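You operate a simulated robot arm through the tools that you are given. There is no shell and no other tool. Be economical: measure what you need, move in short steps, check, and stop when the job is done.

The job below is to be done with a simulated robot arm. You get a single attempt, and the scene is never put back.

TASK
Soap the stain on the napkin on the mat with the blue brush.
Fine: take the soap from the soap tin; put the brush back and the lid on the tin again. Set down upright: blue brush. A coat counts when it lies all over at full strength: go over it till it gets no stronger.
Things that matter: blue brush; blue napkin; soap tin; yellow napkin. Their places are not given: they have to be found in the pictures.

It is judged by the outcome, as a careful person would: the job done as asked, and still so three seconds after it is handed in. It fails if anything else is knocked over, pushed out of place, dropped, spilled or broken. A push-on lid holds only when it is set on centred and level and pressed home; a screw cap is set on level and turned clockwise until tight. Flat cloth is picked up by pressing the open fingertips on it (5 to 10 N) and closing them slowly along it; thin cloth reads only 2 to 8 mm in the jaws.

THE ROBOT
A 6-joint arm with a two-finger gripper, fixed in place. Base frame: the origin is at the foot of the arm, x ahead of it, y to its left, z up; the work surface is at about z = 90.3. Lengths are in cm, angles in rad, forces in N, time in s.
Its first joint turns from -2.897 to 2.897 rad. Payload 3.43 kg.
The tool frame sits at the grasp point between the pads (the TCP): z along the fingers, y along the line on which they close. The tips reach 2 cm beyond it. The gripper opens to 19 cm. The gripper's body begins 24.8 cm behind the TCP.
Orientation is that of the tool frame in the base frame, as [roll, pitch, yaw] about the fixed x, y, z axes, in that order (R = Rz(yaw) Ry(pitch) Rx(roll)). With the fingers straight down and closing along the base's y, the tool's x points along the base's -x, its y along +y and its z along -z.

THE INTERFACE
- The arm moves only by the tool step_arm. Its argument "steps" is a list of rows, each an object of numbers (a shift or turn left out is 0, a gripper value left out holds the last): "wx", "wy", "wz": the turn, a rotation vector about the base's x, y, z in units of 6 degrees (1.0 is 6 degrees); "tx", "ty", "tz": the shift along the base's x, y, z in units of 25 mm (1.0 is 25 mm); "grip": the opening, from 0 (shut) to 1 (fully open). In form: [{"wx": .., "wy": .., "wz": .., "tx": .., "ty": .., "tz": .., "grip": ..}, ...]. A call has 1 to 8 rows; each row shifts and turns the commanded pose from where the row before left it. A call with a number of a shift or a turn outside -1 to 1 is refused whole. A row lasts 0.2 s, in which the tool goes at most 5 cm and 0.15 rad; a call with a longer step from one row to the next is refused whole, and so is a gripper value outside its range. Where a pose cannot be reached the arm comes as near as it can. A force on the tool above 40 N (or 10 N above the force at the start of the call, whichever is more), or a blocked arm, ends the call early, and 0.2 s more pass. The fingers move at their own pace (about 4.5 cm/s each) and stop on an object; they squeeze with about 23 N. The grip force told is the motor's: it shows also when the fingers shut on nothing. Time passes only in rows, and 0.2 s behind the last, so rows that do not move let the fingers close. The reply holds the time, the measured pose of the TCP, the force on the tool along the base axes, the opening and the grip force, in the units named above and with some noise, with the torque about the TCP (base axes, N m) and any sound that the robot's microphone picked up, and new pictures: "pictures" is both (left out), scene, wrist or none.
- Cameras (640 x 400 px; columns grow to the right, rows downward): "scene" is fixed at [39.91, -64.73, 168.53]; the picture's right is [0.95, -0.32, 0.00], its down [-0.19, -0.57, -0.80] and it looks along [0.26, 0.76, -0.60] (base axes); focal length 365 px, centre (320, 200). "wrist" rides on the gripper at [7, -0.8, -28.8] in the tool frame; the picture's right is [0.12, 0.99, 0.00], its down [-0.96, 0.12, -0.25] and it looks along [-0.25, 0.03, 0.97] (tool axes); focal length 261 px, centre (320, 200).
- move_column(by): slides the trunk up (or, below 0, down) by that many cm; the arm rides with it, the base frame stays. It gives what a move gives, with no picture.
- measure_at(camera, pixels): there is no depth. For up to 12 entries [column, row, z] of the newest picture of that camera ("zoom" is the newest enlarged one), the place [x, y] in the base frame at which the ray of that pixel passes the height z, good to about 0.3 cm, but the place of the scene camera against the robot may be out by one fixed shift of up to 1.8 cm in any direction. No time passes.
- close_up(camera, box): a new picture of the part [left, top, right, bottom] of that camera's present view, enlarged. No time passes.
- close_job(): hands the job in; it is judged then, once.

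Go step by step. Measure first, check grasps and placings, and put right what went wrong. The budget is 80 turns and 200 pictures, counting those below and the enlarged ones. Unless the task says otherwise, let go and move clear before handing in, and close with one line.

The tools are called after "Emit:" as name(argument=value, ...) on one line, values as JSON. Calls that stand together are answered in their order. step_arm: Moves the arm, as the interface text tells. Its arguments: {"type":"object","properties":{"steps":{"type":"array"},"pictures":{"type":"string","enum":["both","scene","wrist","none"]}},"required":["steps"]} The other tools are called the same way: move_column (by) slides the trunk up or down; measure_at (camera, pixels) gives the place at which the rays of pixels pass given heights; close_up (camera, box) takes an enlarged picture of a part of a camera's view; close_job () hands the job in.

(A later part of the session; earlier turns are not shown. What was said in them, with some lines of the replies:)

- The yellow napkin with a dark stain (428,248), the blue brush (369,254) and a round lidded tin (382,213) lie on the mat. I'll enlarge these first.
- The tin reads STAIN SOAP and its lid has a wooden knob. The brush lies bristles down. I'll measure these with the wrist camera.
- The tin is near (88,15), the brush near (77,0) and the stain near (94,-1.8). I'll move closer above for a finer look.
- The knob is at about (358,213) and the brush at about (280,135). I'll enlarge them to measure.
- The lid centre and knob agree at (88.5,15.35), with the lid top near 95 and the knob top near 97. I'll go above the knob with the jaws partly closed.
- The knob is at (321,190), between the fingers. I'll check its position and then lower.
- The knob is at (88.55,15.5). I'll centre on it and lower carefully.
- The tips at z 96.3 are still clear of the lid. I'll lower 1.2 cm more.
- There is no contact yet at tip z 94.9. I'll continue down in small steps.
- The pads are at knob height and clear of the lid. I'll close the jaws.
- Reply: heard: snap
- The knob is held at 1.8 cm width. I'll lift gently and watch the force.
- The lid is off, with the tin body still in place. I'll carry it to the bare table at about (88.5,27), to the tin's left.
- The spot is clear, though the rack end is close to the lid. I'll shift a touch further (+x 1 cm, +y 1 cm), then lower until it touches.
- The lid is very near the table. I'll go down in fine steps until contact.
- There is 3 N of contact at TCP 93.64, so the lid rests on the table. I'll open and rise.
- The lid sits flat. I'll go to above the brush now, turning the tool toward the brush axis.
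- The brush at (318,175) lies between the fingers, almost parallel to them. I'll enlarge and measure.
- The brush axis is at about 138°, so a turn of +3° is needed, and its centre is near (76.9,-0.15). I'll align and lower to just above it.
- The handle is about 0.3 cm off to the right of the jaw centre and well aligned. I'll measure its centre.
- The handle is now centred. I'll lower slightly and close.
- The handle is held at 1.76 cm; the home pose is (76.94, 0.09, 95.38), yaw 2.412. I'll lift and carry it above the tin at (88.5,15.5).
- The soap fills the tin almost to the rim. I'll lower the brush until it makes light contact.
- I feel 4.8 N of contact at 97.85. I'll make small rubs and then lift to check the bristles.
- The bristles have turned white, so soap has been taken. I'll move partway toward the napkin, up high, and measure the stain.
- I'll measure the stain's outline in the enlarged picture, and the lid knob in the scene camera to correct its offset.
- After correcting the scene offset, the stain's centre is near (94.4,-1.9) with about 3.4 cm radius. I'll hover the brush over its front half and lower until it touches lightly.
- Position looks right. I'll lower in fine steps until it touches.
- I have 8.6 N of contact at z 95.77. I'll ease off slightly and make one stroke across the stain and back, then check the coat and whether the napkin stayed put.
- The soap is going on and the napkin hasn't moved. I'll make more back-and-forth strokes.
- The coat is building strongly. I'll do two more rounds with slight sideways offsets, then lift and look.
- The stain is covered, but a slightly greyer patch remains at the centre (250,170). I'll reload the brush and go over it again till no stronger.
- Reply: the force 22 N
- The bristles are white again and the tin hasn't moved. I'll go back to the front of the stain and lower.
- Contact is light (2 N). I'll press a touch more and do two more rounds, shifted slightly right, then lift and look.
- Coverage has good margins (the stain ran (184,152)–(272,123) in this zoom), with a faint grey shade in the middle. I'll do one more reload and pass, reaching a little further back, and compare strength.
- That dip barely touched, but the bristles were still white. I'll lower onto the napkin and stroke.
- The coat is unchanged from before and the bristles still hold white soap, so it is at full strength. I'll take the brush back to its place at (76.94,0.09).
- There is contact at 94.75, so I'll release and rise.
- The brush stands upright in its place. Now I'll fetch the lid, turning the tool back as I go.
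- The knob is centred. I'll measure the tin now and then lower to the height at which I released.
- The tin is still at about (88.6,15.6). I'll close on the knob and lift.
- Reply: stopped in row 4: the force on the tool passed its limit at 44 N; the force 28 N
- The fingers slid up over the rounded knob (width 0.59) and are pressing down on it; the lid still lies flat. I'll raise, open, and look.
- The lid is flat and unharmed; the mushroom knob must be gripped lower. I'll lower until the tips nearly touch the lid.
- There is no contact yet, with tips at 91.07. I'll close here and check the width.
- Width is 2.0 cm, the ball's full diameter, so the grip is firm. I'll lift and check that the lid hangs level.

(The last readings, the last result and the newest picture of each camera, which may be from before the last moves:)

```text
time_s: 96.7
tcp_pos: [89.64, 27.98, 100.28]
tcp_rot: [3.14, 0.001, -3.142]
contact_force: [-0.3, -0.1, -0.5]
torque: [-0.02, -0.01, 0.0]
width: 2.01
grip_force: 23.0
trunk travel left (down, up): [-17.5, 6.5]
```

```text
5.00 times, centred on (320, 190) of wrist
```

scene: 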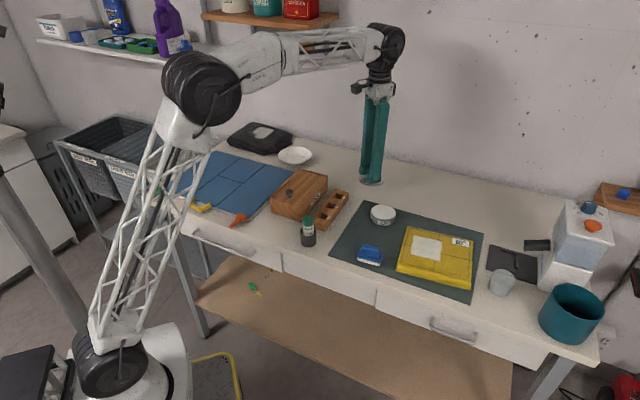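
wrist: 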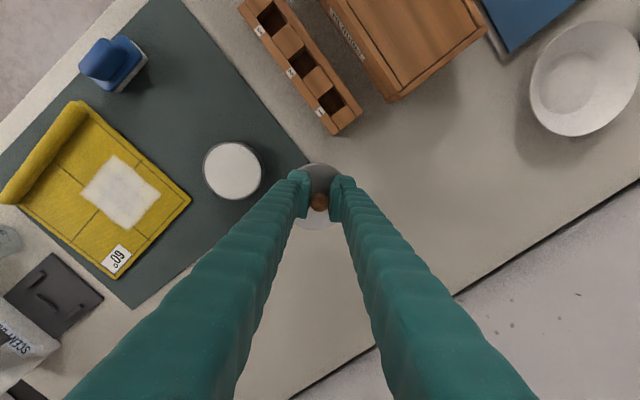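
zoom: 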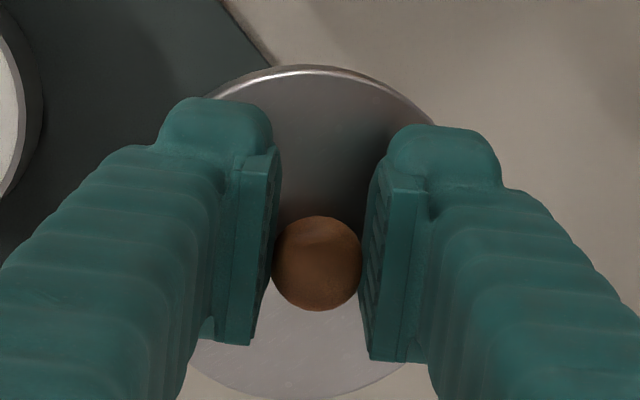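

The lid hangs level. I'll measure where the knob sits relative to the TCP, then move above the tin.

Emit:
measure_at(camera="wrist", pixels=[[319.4, 202.4, 99.9], [319.4, 202.4, 99.3], [233, 170.5, 93]])

Emit:
step_arm(steps=[{"ty": -0.83, "tx": -0.07}, {"ty": -0.83, "tx": -0.07}, {"ty": -0.83, "tx": -0.07}, {"ty": -0.83, "tx": -0.07}, {"ty": -0.83, "tx": -0.07}, {"ty": -0.83, "tx": -0.07}, {}])

Emit:
close_up(camera="scene", box=[350, 175, 410, 235])

Emit:
close_up(camera="wrist", box=[270, 150, 370, 230])

```text
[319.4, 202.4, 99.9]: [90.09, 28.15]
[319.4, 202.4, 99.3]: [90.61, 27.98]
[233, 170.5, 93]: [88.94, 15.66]
```

```text
time_s: 98.3
tcp_pos: [88.69, 15.52, 100.29]
tcp_rot: [3.141, 0.001, -3.141]
contact_force: [-0.3, 0.0, -0.2]
torque: [-0.02, 0.0, 0.02]
width: 1.99
grip_force: 22.9
trunk travel left (down, up): [-17.5, 6.5]
```

scene: 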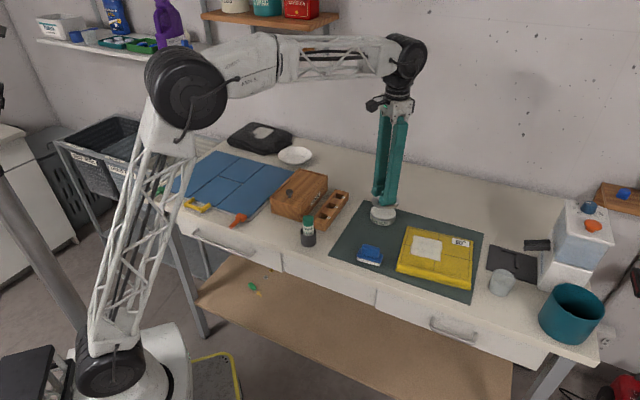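
wrist: 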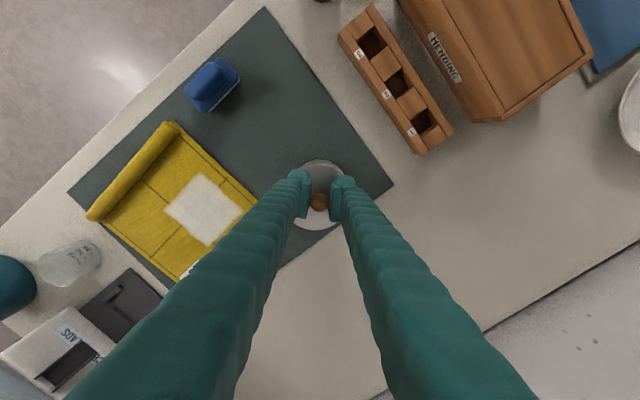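

```text
6.67 times, centred on (380, 205) of scene
```

zoom: 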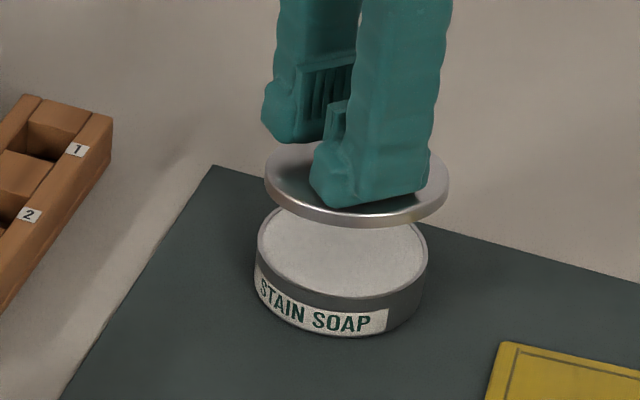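

```text
5.00 times, centred on (320, 190) of wrist
```

zoom: 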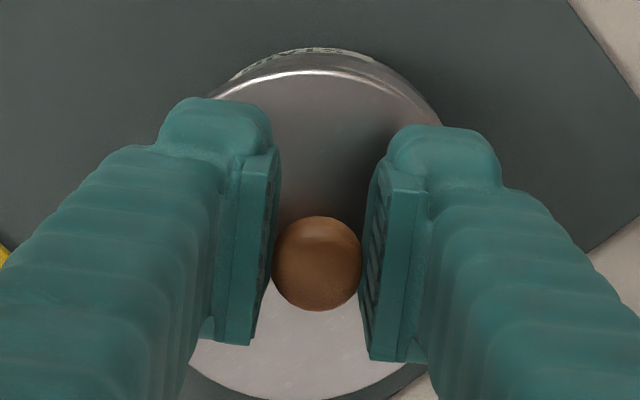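

Comparing knob and tin in the same wrist view, the knob sits about 0.6 cm ahead of the TCP. The TCP should therefore be at about x 88.35, y 15.55. I'll shift, lower partway, and compare lid and tin again.

Emit:
step_arm(steps=[{"tx": -0.13, "ty": 0.01, "tz": -0.5}, {"tz": -0.5}, {"tz": -0.3}, {}], pictures="none")

Emit:
close_up(camera="scene", box=[360, 190, 408, 230])

Emit:
close_up(camera="wrist", box=[280, 155, 360, 235])

```text
time_s: 99.3
tcp_pos: [88.23, 15.62, 97.02]
tcp_rot: [3.139, 0.0, -3.141]
contact_force: [-0.1, 0.1, -0.3]
torque: [0.03, 0.02, -0.02]
width: 1.98
grip_force: 22.7
trunk travel left (down, up): [-17.5, 6.5]
```

```text
10.00 times, centred on (384, 210) of scene
```

zoom: 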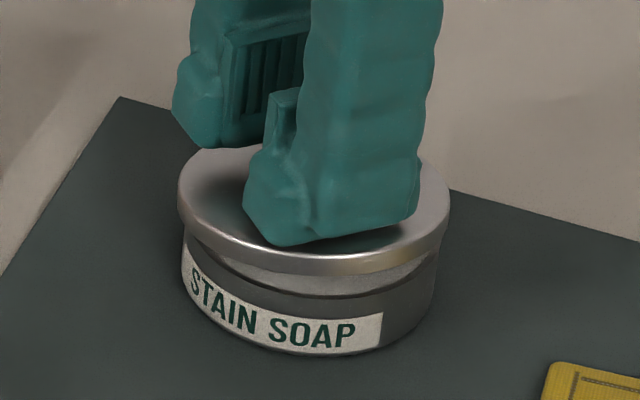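

```text
5.00 times, centred on (320, 195) of wrist
```

zoom: 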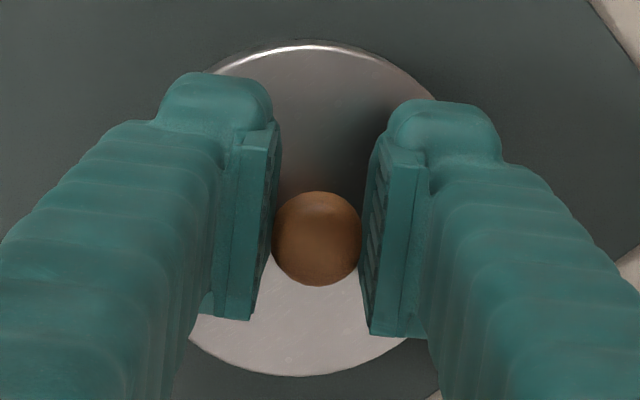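

The lid and tin line up to about a millimetre left-right (centres 313 against 310 in the zoom). I'll correct x by +0.1 cm and lower gently to contact.

Emit:
step_arm(steps=[{"tx": 0.04, "tz": -0.15}, {"tz": -0.12}, {"tz": -0.08}, {"tz": -0.06}, {}], pictures="none")

Emit:
close_up(camera="scene", box=[360, 190, 408, 230])

```text
time_s: 100.5
tcp_pos: [88.35, 15.55, 96.08]
tcp_rot: [3.14, 0.001, 3.142]
contact_force: [2.4, -1.0, 11.4]
torque: [0.35, -0.2, -0.09]
width: 1.99
grip_force: 22.9
trunk travel left (down, up): [-17.5, 6.5]
```

```text
10.00 times, centred on (384, 210) of scene
```

zoom: 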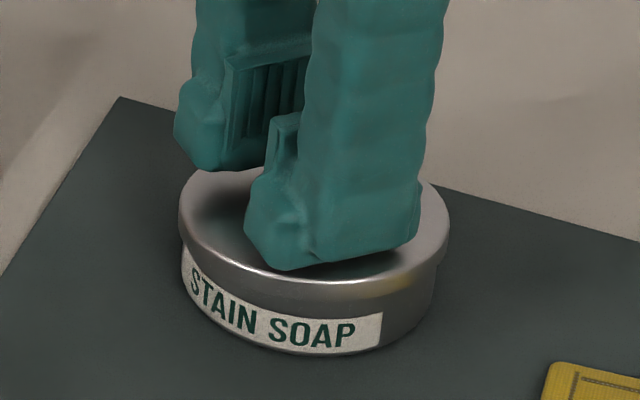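

There is 11 N at 96.08, with torque saying the contact is on the +y/+x rim, so the lid is a hair too far to −y/−x. I'll ease up, nudge +y 0.15 and +x 0.08 cm, and lower again.

Emit:
step_arm(steps=[{"tz": 0.08}, {"ty": 0.06, "tx": 0.03}, {"tz": -0.05}, {"tz": -0.03}, {}], pictures="none")

```text
time_s: 101.7
tcp_pos: [88.47, 15.8, 96.08]
tcp_rot: [3.14, 0.0, -3.141]
contact_force: [-0.1, 0.9, 4.4]
torque: [0.15, -0.04, 0.05]
width: 2.02
grip_force: 23.7
trunk travel left (down, up): [-17.5, 6.5]
```

Emit:
step_arm(steps=[{"tz": 0.05}, {"ty": 0.04}, {"tz": -0.05}, {"tz": -0.05}, {"tz": -0.04}, {}], pictures="none")

Emit:
close_up(camera="scene", box=[360, 190, 408, 230])

Emit:
close_up(camera="wrist", box=[280, 155, 360, 235])

```text
time_s: 103.1
tcp_pos: [88.48, 15.84, 95.8]
tcp_rot: [3.139, 0.0, -3.141]
contact_force: [0.4, -0.3, -0.7]
torque: [0.03, -0.01, 0.0]
width: 2.05
grip_force: 23.1
trunk travel left (down, up): [-17.5, 6.5]
```

```text
10.00 times, centred on (384, 210) of scene
```

zoom: 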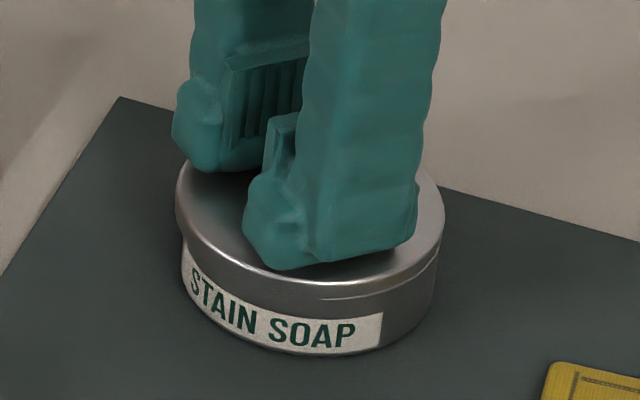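

```text
5.00 times, centred on (320, 195) of wrist
```

zoom: 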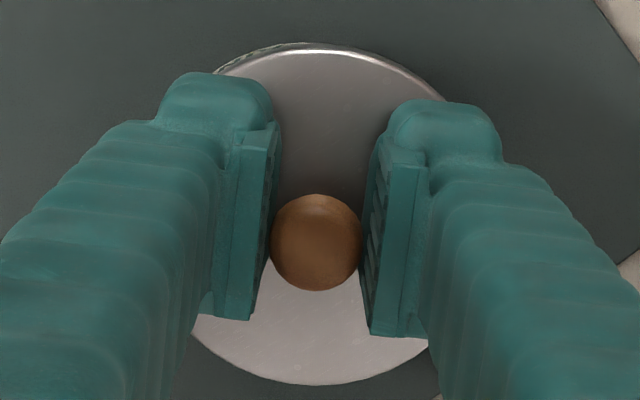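

The lid now overlaps the rim at 95.8 with no force. I'll press down gradually, watching the torque.

Emit:
step_arm(steps=[{"tz": -0.05}, {"tz": -0.05}, {"tz": -0.04}, {}], pictures="none")

Emit:
close_up(camera="scene", box=[360, 190, 408, 230])

```text
time_s: 104.1
tcp_pos: [88.49, 15.74, 95.36]
tcp_rot: [3.141, 0.001, 3.141]
contact_force: [-1.3, -0.9, -0.7]
torque: [-0.01, 0.01, 0.03]
width: 2.0
grip_force: 23.0
trunk travel left (down, up): [-17.5, 6.5]
```

```text
10.00 times, centred on (384, 210) of scene
```

zoom: 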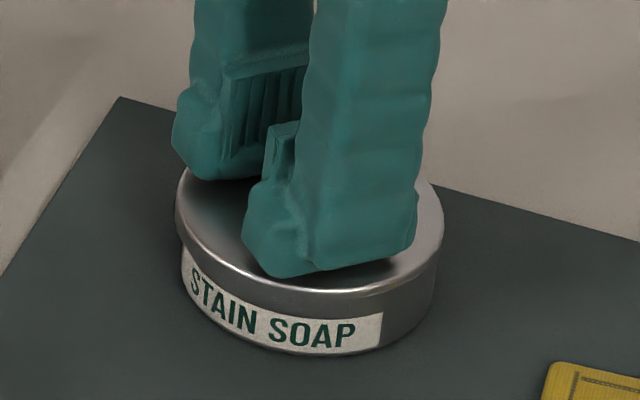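

It slides on freely and looks level. I'll continue until firm contact, then press.

Emit:
step_arm(steps=[{"tz": -0.05}, {"tz": -0.05}, {"tz": -0.04}, {}], pictures="none")

```text
time_s: 105.1
tcp_pos: [88.36, 15.89, 95.18]
tcp_rot: [3.141, 0.003, -3.141]
contact_force: [1.2, -1.1, 15.8]
torque: [-0.19, -0.53, -0.03]
width: 2.0
grip_force: 23.3
trunk travel left (down, up): [-17.5, 6.5]
```

Emit:
step_arm(steps=[{"tz": -0.05}, {"tz": -0.05}, {}], pictures="none")

Emit:
close_up(camera="scene", box=[360, 190, 408, 230])

Emit:
close_up(camera="wrist", box=[280, 155, 360, 235])

```text
time_s: 105.9
tcp_pos: [88.33, 15.82, 95.07]
tcp_rot: [3.14, 0.006, 3.141]
contact_force: [-4.5, -0.9, 20.4]
torque: [-0.21, 0.03, -0.03]
width: 2.04
grip_force: 22.8
trunk travel left (down, up): [-17.5, 6.5]
stopped in row 3: the force on the tool passed its limit at 41 N (the readings are from after the stop); the commanded pose is now the measured one
```

```text
10.00 times, centred on (384, 210) of scene
```

zoom: 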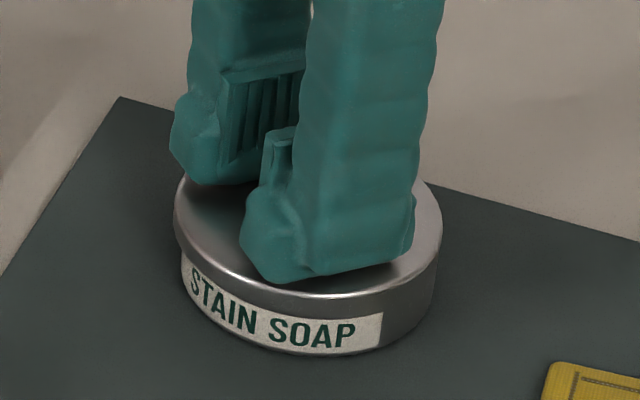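

```text
5.00 times, centred on (320, 195) of wrist
```

zoom: 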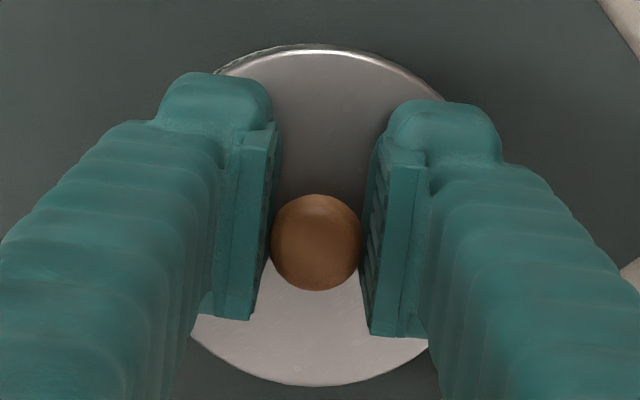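

The lid is on and looks level, but no snap was heard. I'll ease off, release and look at it unobstructed before pressing home.

Emit:
step_arm(steps=[{"tz": 0.04}, {"grip": 0.25}, {}, {}, {"tz": 0.5}, {"tz": 0.9}, {"tz": 0.9}, {}])

Emit:
close_up(camera="scene", box=[360, 190, 408, 230])

Emit:
close_up(camera="wrist", box=[270, 150, 370, 230])

```text
time_s: 107.7
tcp_pos: [88.41, 15.96, 100.91]
tcp_rot: [3.14, 0.003, 3.141]
contact_force: [-0.1, -0.2, -0.1]
torque: [0.0, 0.02, 0.0]
width: 4.72
grip_force: 0.2
trunk travel left (down, up): [-17.5, 6.5]
heard: snap
```

scene: 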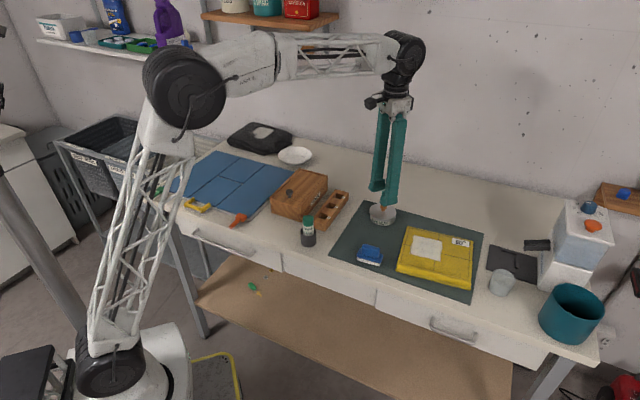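
wrist: 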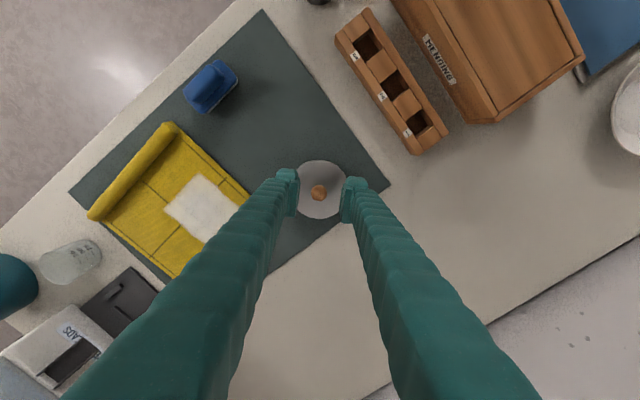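

```text
10.00 times, centred on (384, 210) of scene
```

zoom: 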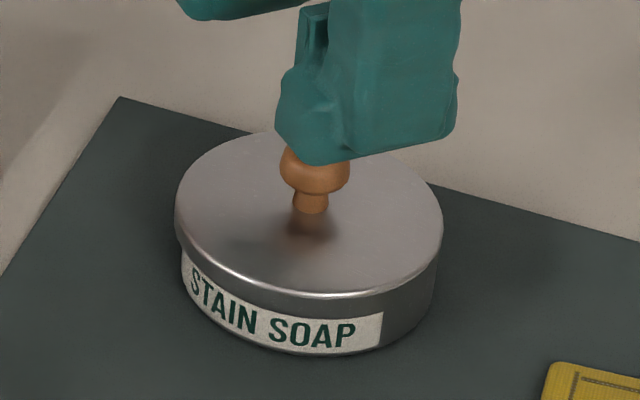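

```text
5.00 times, centred on (320, 190) of wrist
```

zoom: 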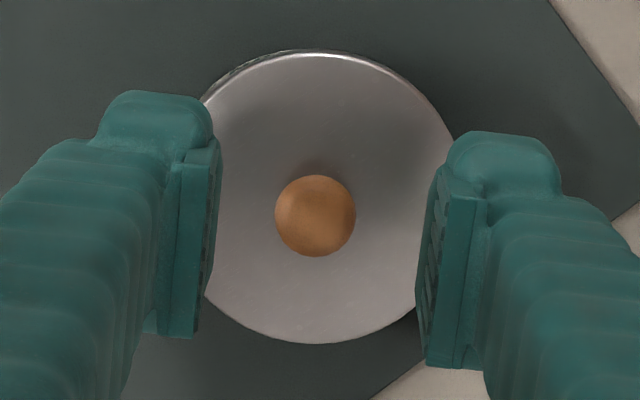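

A snap was heard on release. I'll compare with the original closed tin using the same close-up framing.

Emit:
step_arm(steps=[{"tz": 1}, {"tz": 1}], pictures="none")

Emit:
close_up(camera="scene", box=[350, 180, 420, 240])

Emit:
close_up(camera="scene", box=[330, 190, 490, 300])

```text
time_s: 108.3
tcp_pos: [88.32, 15.94, 105.82]
tcp_rot: [3.139, 0.003, -3.142]
contact_force: [-0.5, -0.5, -0.3]
torque: [-0.01, 0.0, 0.01]
width: 4.75
grip_force: 0.0
trunk travel left (down, up): [-17.5, 6.5]
```

```text
6.67 times, centred on (385, 210) of scene
```

zoom: 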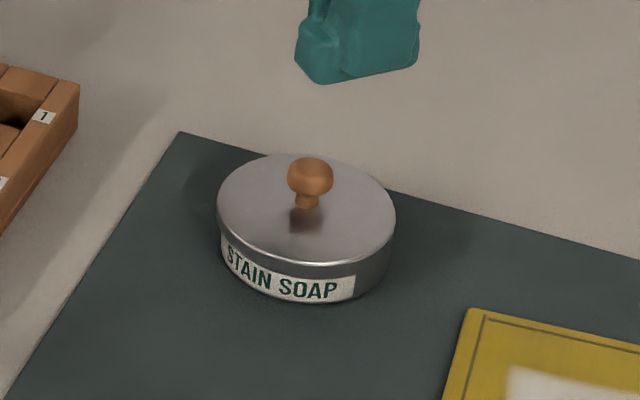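

```text
3.64 times, centred on (410, 245) of scene
```

zoom: 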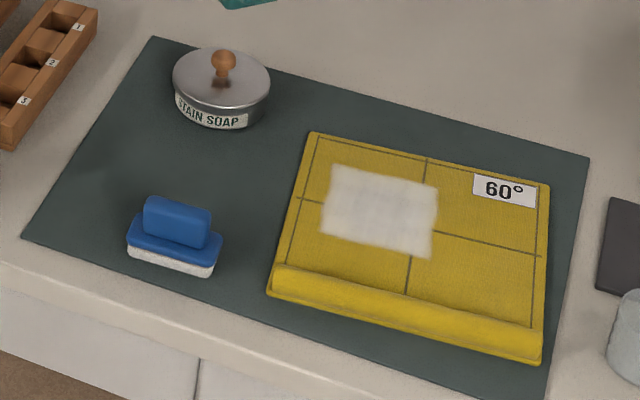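

Lid height and label now match the original closed tin, with only about a 1 mm sideways difference. To be sure it is home, I'll press on the knob with closed fingers, centred over it.

Emit:
step_arm(steps=[{"grip": 0.0, "tx": 0.22, "ty": -0.06, "wy": 0.03}, {}, {}, {"tz": -1}, {"tz": -1}, {"tz": -0.6}, {"tz": -0.2}, {}])

Emit:
close_up(camera="scene", box=[350, 180, 420, 240])

```text
time_s: 110.1
tcp_pos: [88.99, 15.74, 98.76]
tcp_rot: [3.14, -0.001, -3.142]
contact_force: [0.6, -1.0, 0.7]
torque: [0.0, 0.01, 0.02]
width: 0.0
grip_force: 23.2
trunk travel left (down, up): [-17.5, 6.5]
```

scene: 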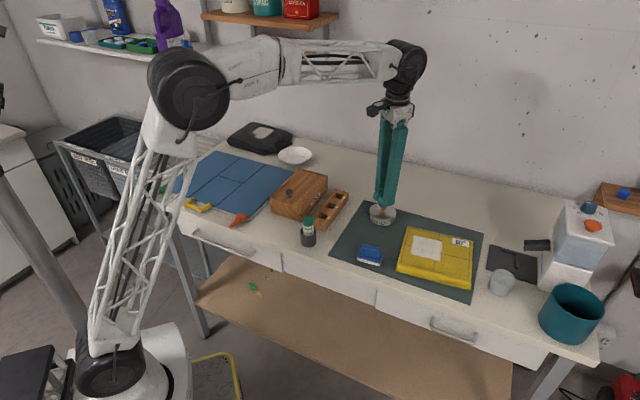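
wrist: 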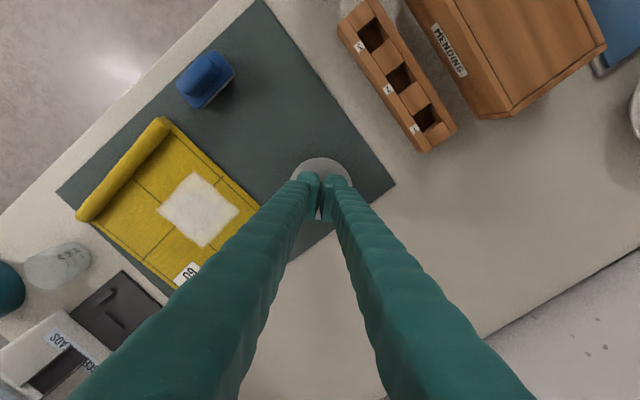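

```text
6.67 times, centred on (385, 210) of scene
```

zoom: 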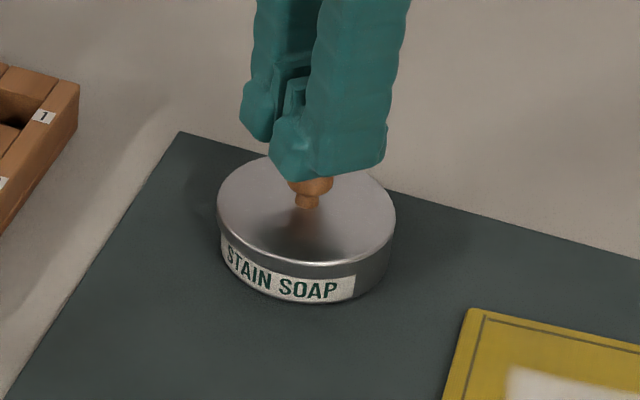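

The closed tips are over the knob. I'll lower to contact and press.

Emit:
step_arm(steps=[{"tz": -0.12}, {"tz": -0.1}, {"tz": -0.08}, {"tz": -0.06}, {}], pictures="none")

```text
time_s: 111.3
tcp_pos: [88.96, 15.71, 97.91]
tcp_rot: [3.14, 0.0, 3.141]
contact_force: [-0.3, 0.6, -0.7]
torque: [0.02, -0.04, -0.02]
width: 0.0
grip_force: 23.1
trunk travel left (down, up): [-17.5, 6.5]
```

Emit:
step_arm(steps=[{"tz": -0.06}, {"tz": -0.05}, {"tz": -0.05}, {"tz": -0.04}, {}], pictures="none")

```text
time_s: 112.5
tcp_pos: [88.97, 15.67, 97.53]
tcp_rot: [3.139, 0.0, -3.141]
contact_force: [0.0, 0.6, 0.3]
torque: [-0.01, 0.0, 0.0]
width: 0.0
grip_force: 23.0
trunk travel left (down, up): [-17.5, 6.5]
```

Emit:
step_arm(steps=[{"tz": -0.05}, {"tz": -0.05}, {"tz": -0.05}, {"tz": -0.04}, {}], pictures="none")

```text
time_s: 113.7
tcp_pos: [88.91, 15.65, 97.29]
tcp_rot: [3.138, 0.004, 3.141]
contact_force: [1.2, -0.5, 23.6]
torque: [0.25, -0.06, -0.01]
width: 0.0
grip_force: 23.2
trunk travel left (down, up): [-17.5, 6.5]
```

Pressing at 24 N holds solidly. I'll press a little more, then lift clear and look.

Emit:
step_arm(steps=[{"tz": -0.03}, {}], pictures="none")

Emit:
step_arm(steps=[{"tz": 0.2}, {"tz": 0.5}, {"tz": 1}, {"tz": 1}, {"tz": 1}, {}])

Emit:
close_up(camera="scene", box=[350, 180, 420, 240])

Emit:
close_up(camera="wrist", box=[280, 145, 360, 215])

```text
time_s: 114.3
tcp_pos: [88.97, 15.67, 97.24]
tcp_rot: [3.139, 0.005, 3.141]
contact_force: [-5.3, 0.2, 16.4]
torque: [0.19, 0.08, 0.01]
width: 0.0
grip_force: 22.6
trunk travel left (down, up): [-17.5, 6.5]
stopped in row 2: the force on the tool passed its limit at 41 N (the readings are from after the stop); the commanded pose is now the measured one
```

```text
time_s: 115.7
tcp_pos: [89.13, 15.7, 106.26]
tcp_rot: [3.139, 0.004, -3.141]
contact_force: [0.6, 1.3, 0.0]
torque: [-0.05, -0.01, -0.01]
width: 0.0
grip_force: 23.3
trunk travel left (down, up): [-17.5, 6.5]
```

scene: 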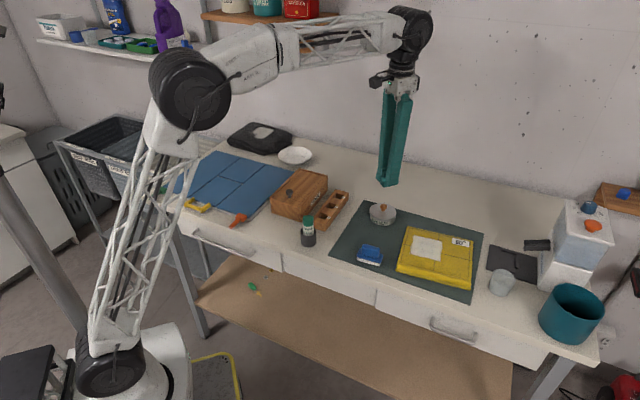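
wrist: 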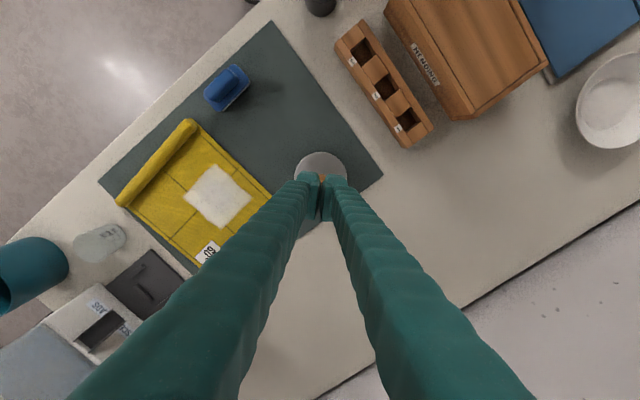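

```text
6.67 times, centred on (385, 210) of scene
```

zoom: 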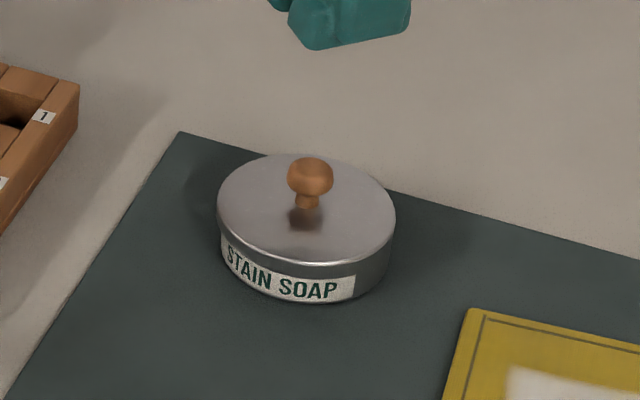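

```text
5.71 times, centred on (320, 180) of wrist
```

zoom: 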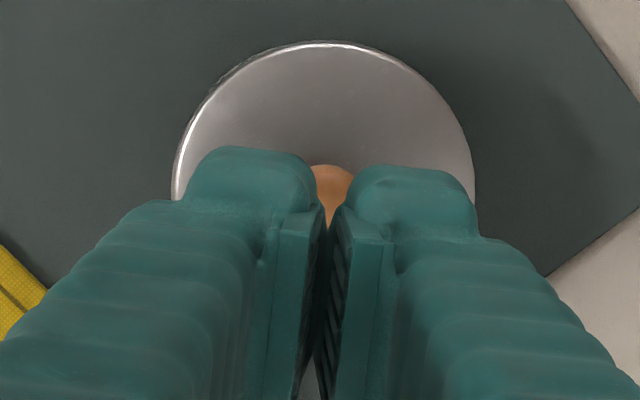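

The lid sits level at its original height, with no change or further snap under 41 N, so it is home. The brush stands upright in its place, the stain is fully coated and the gripper is clear, so I'll hand in.

Emit:
close_job()

```text
The job is handed in.
```

I soaped the stain on the yellow napkin all over with the blue brush, going over it until two looks in a row showed no change. The brush stands upright back in its place. The lid is pressed back on the soap tin, about 1 mm to one side of where it was.
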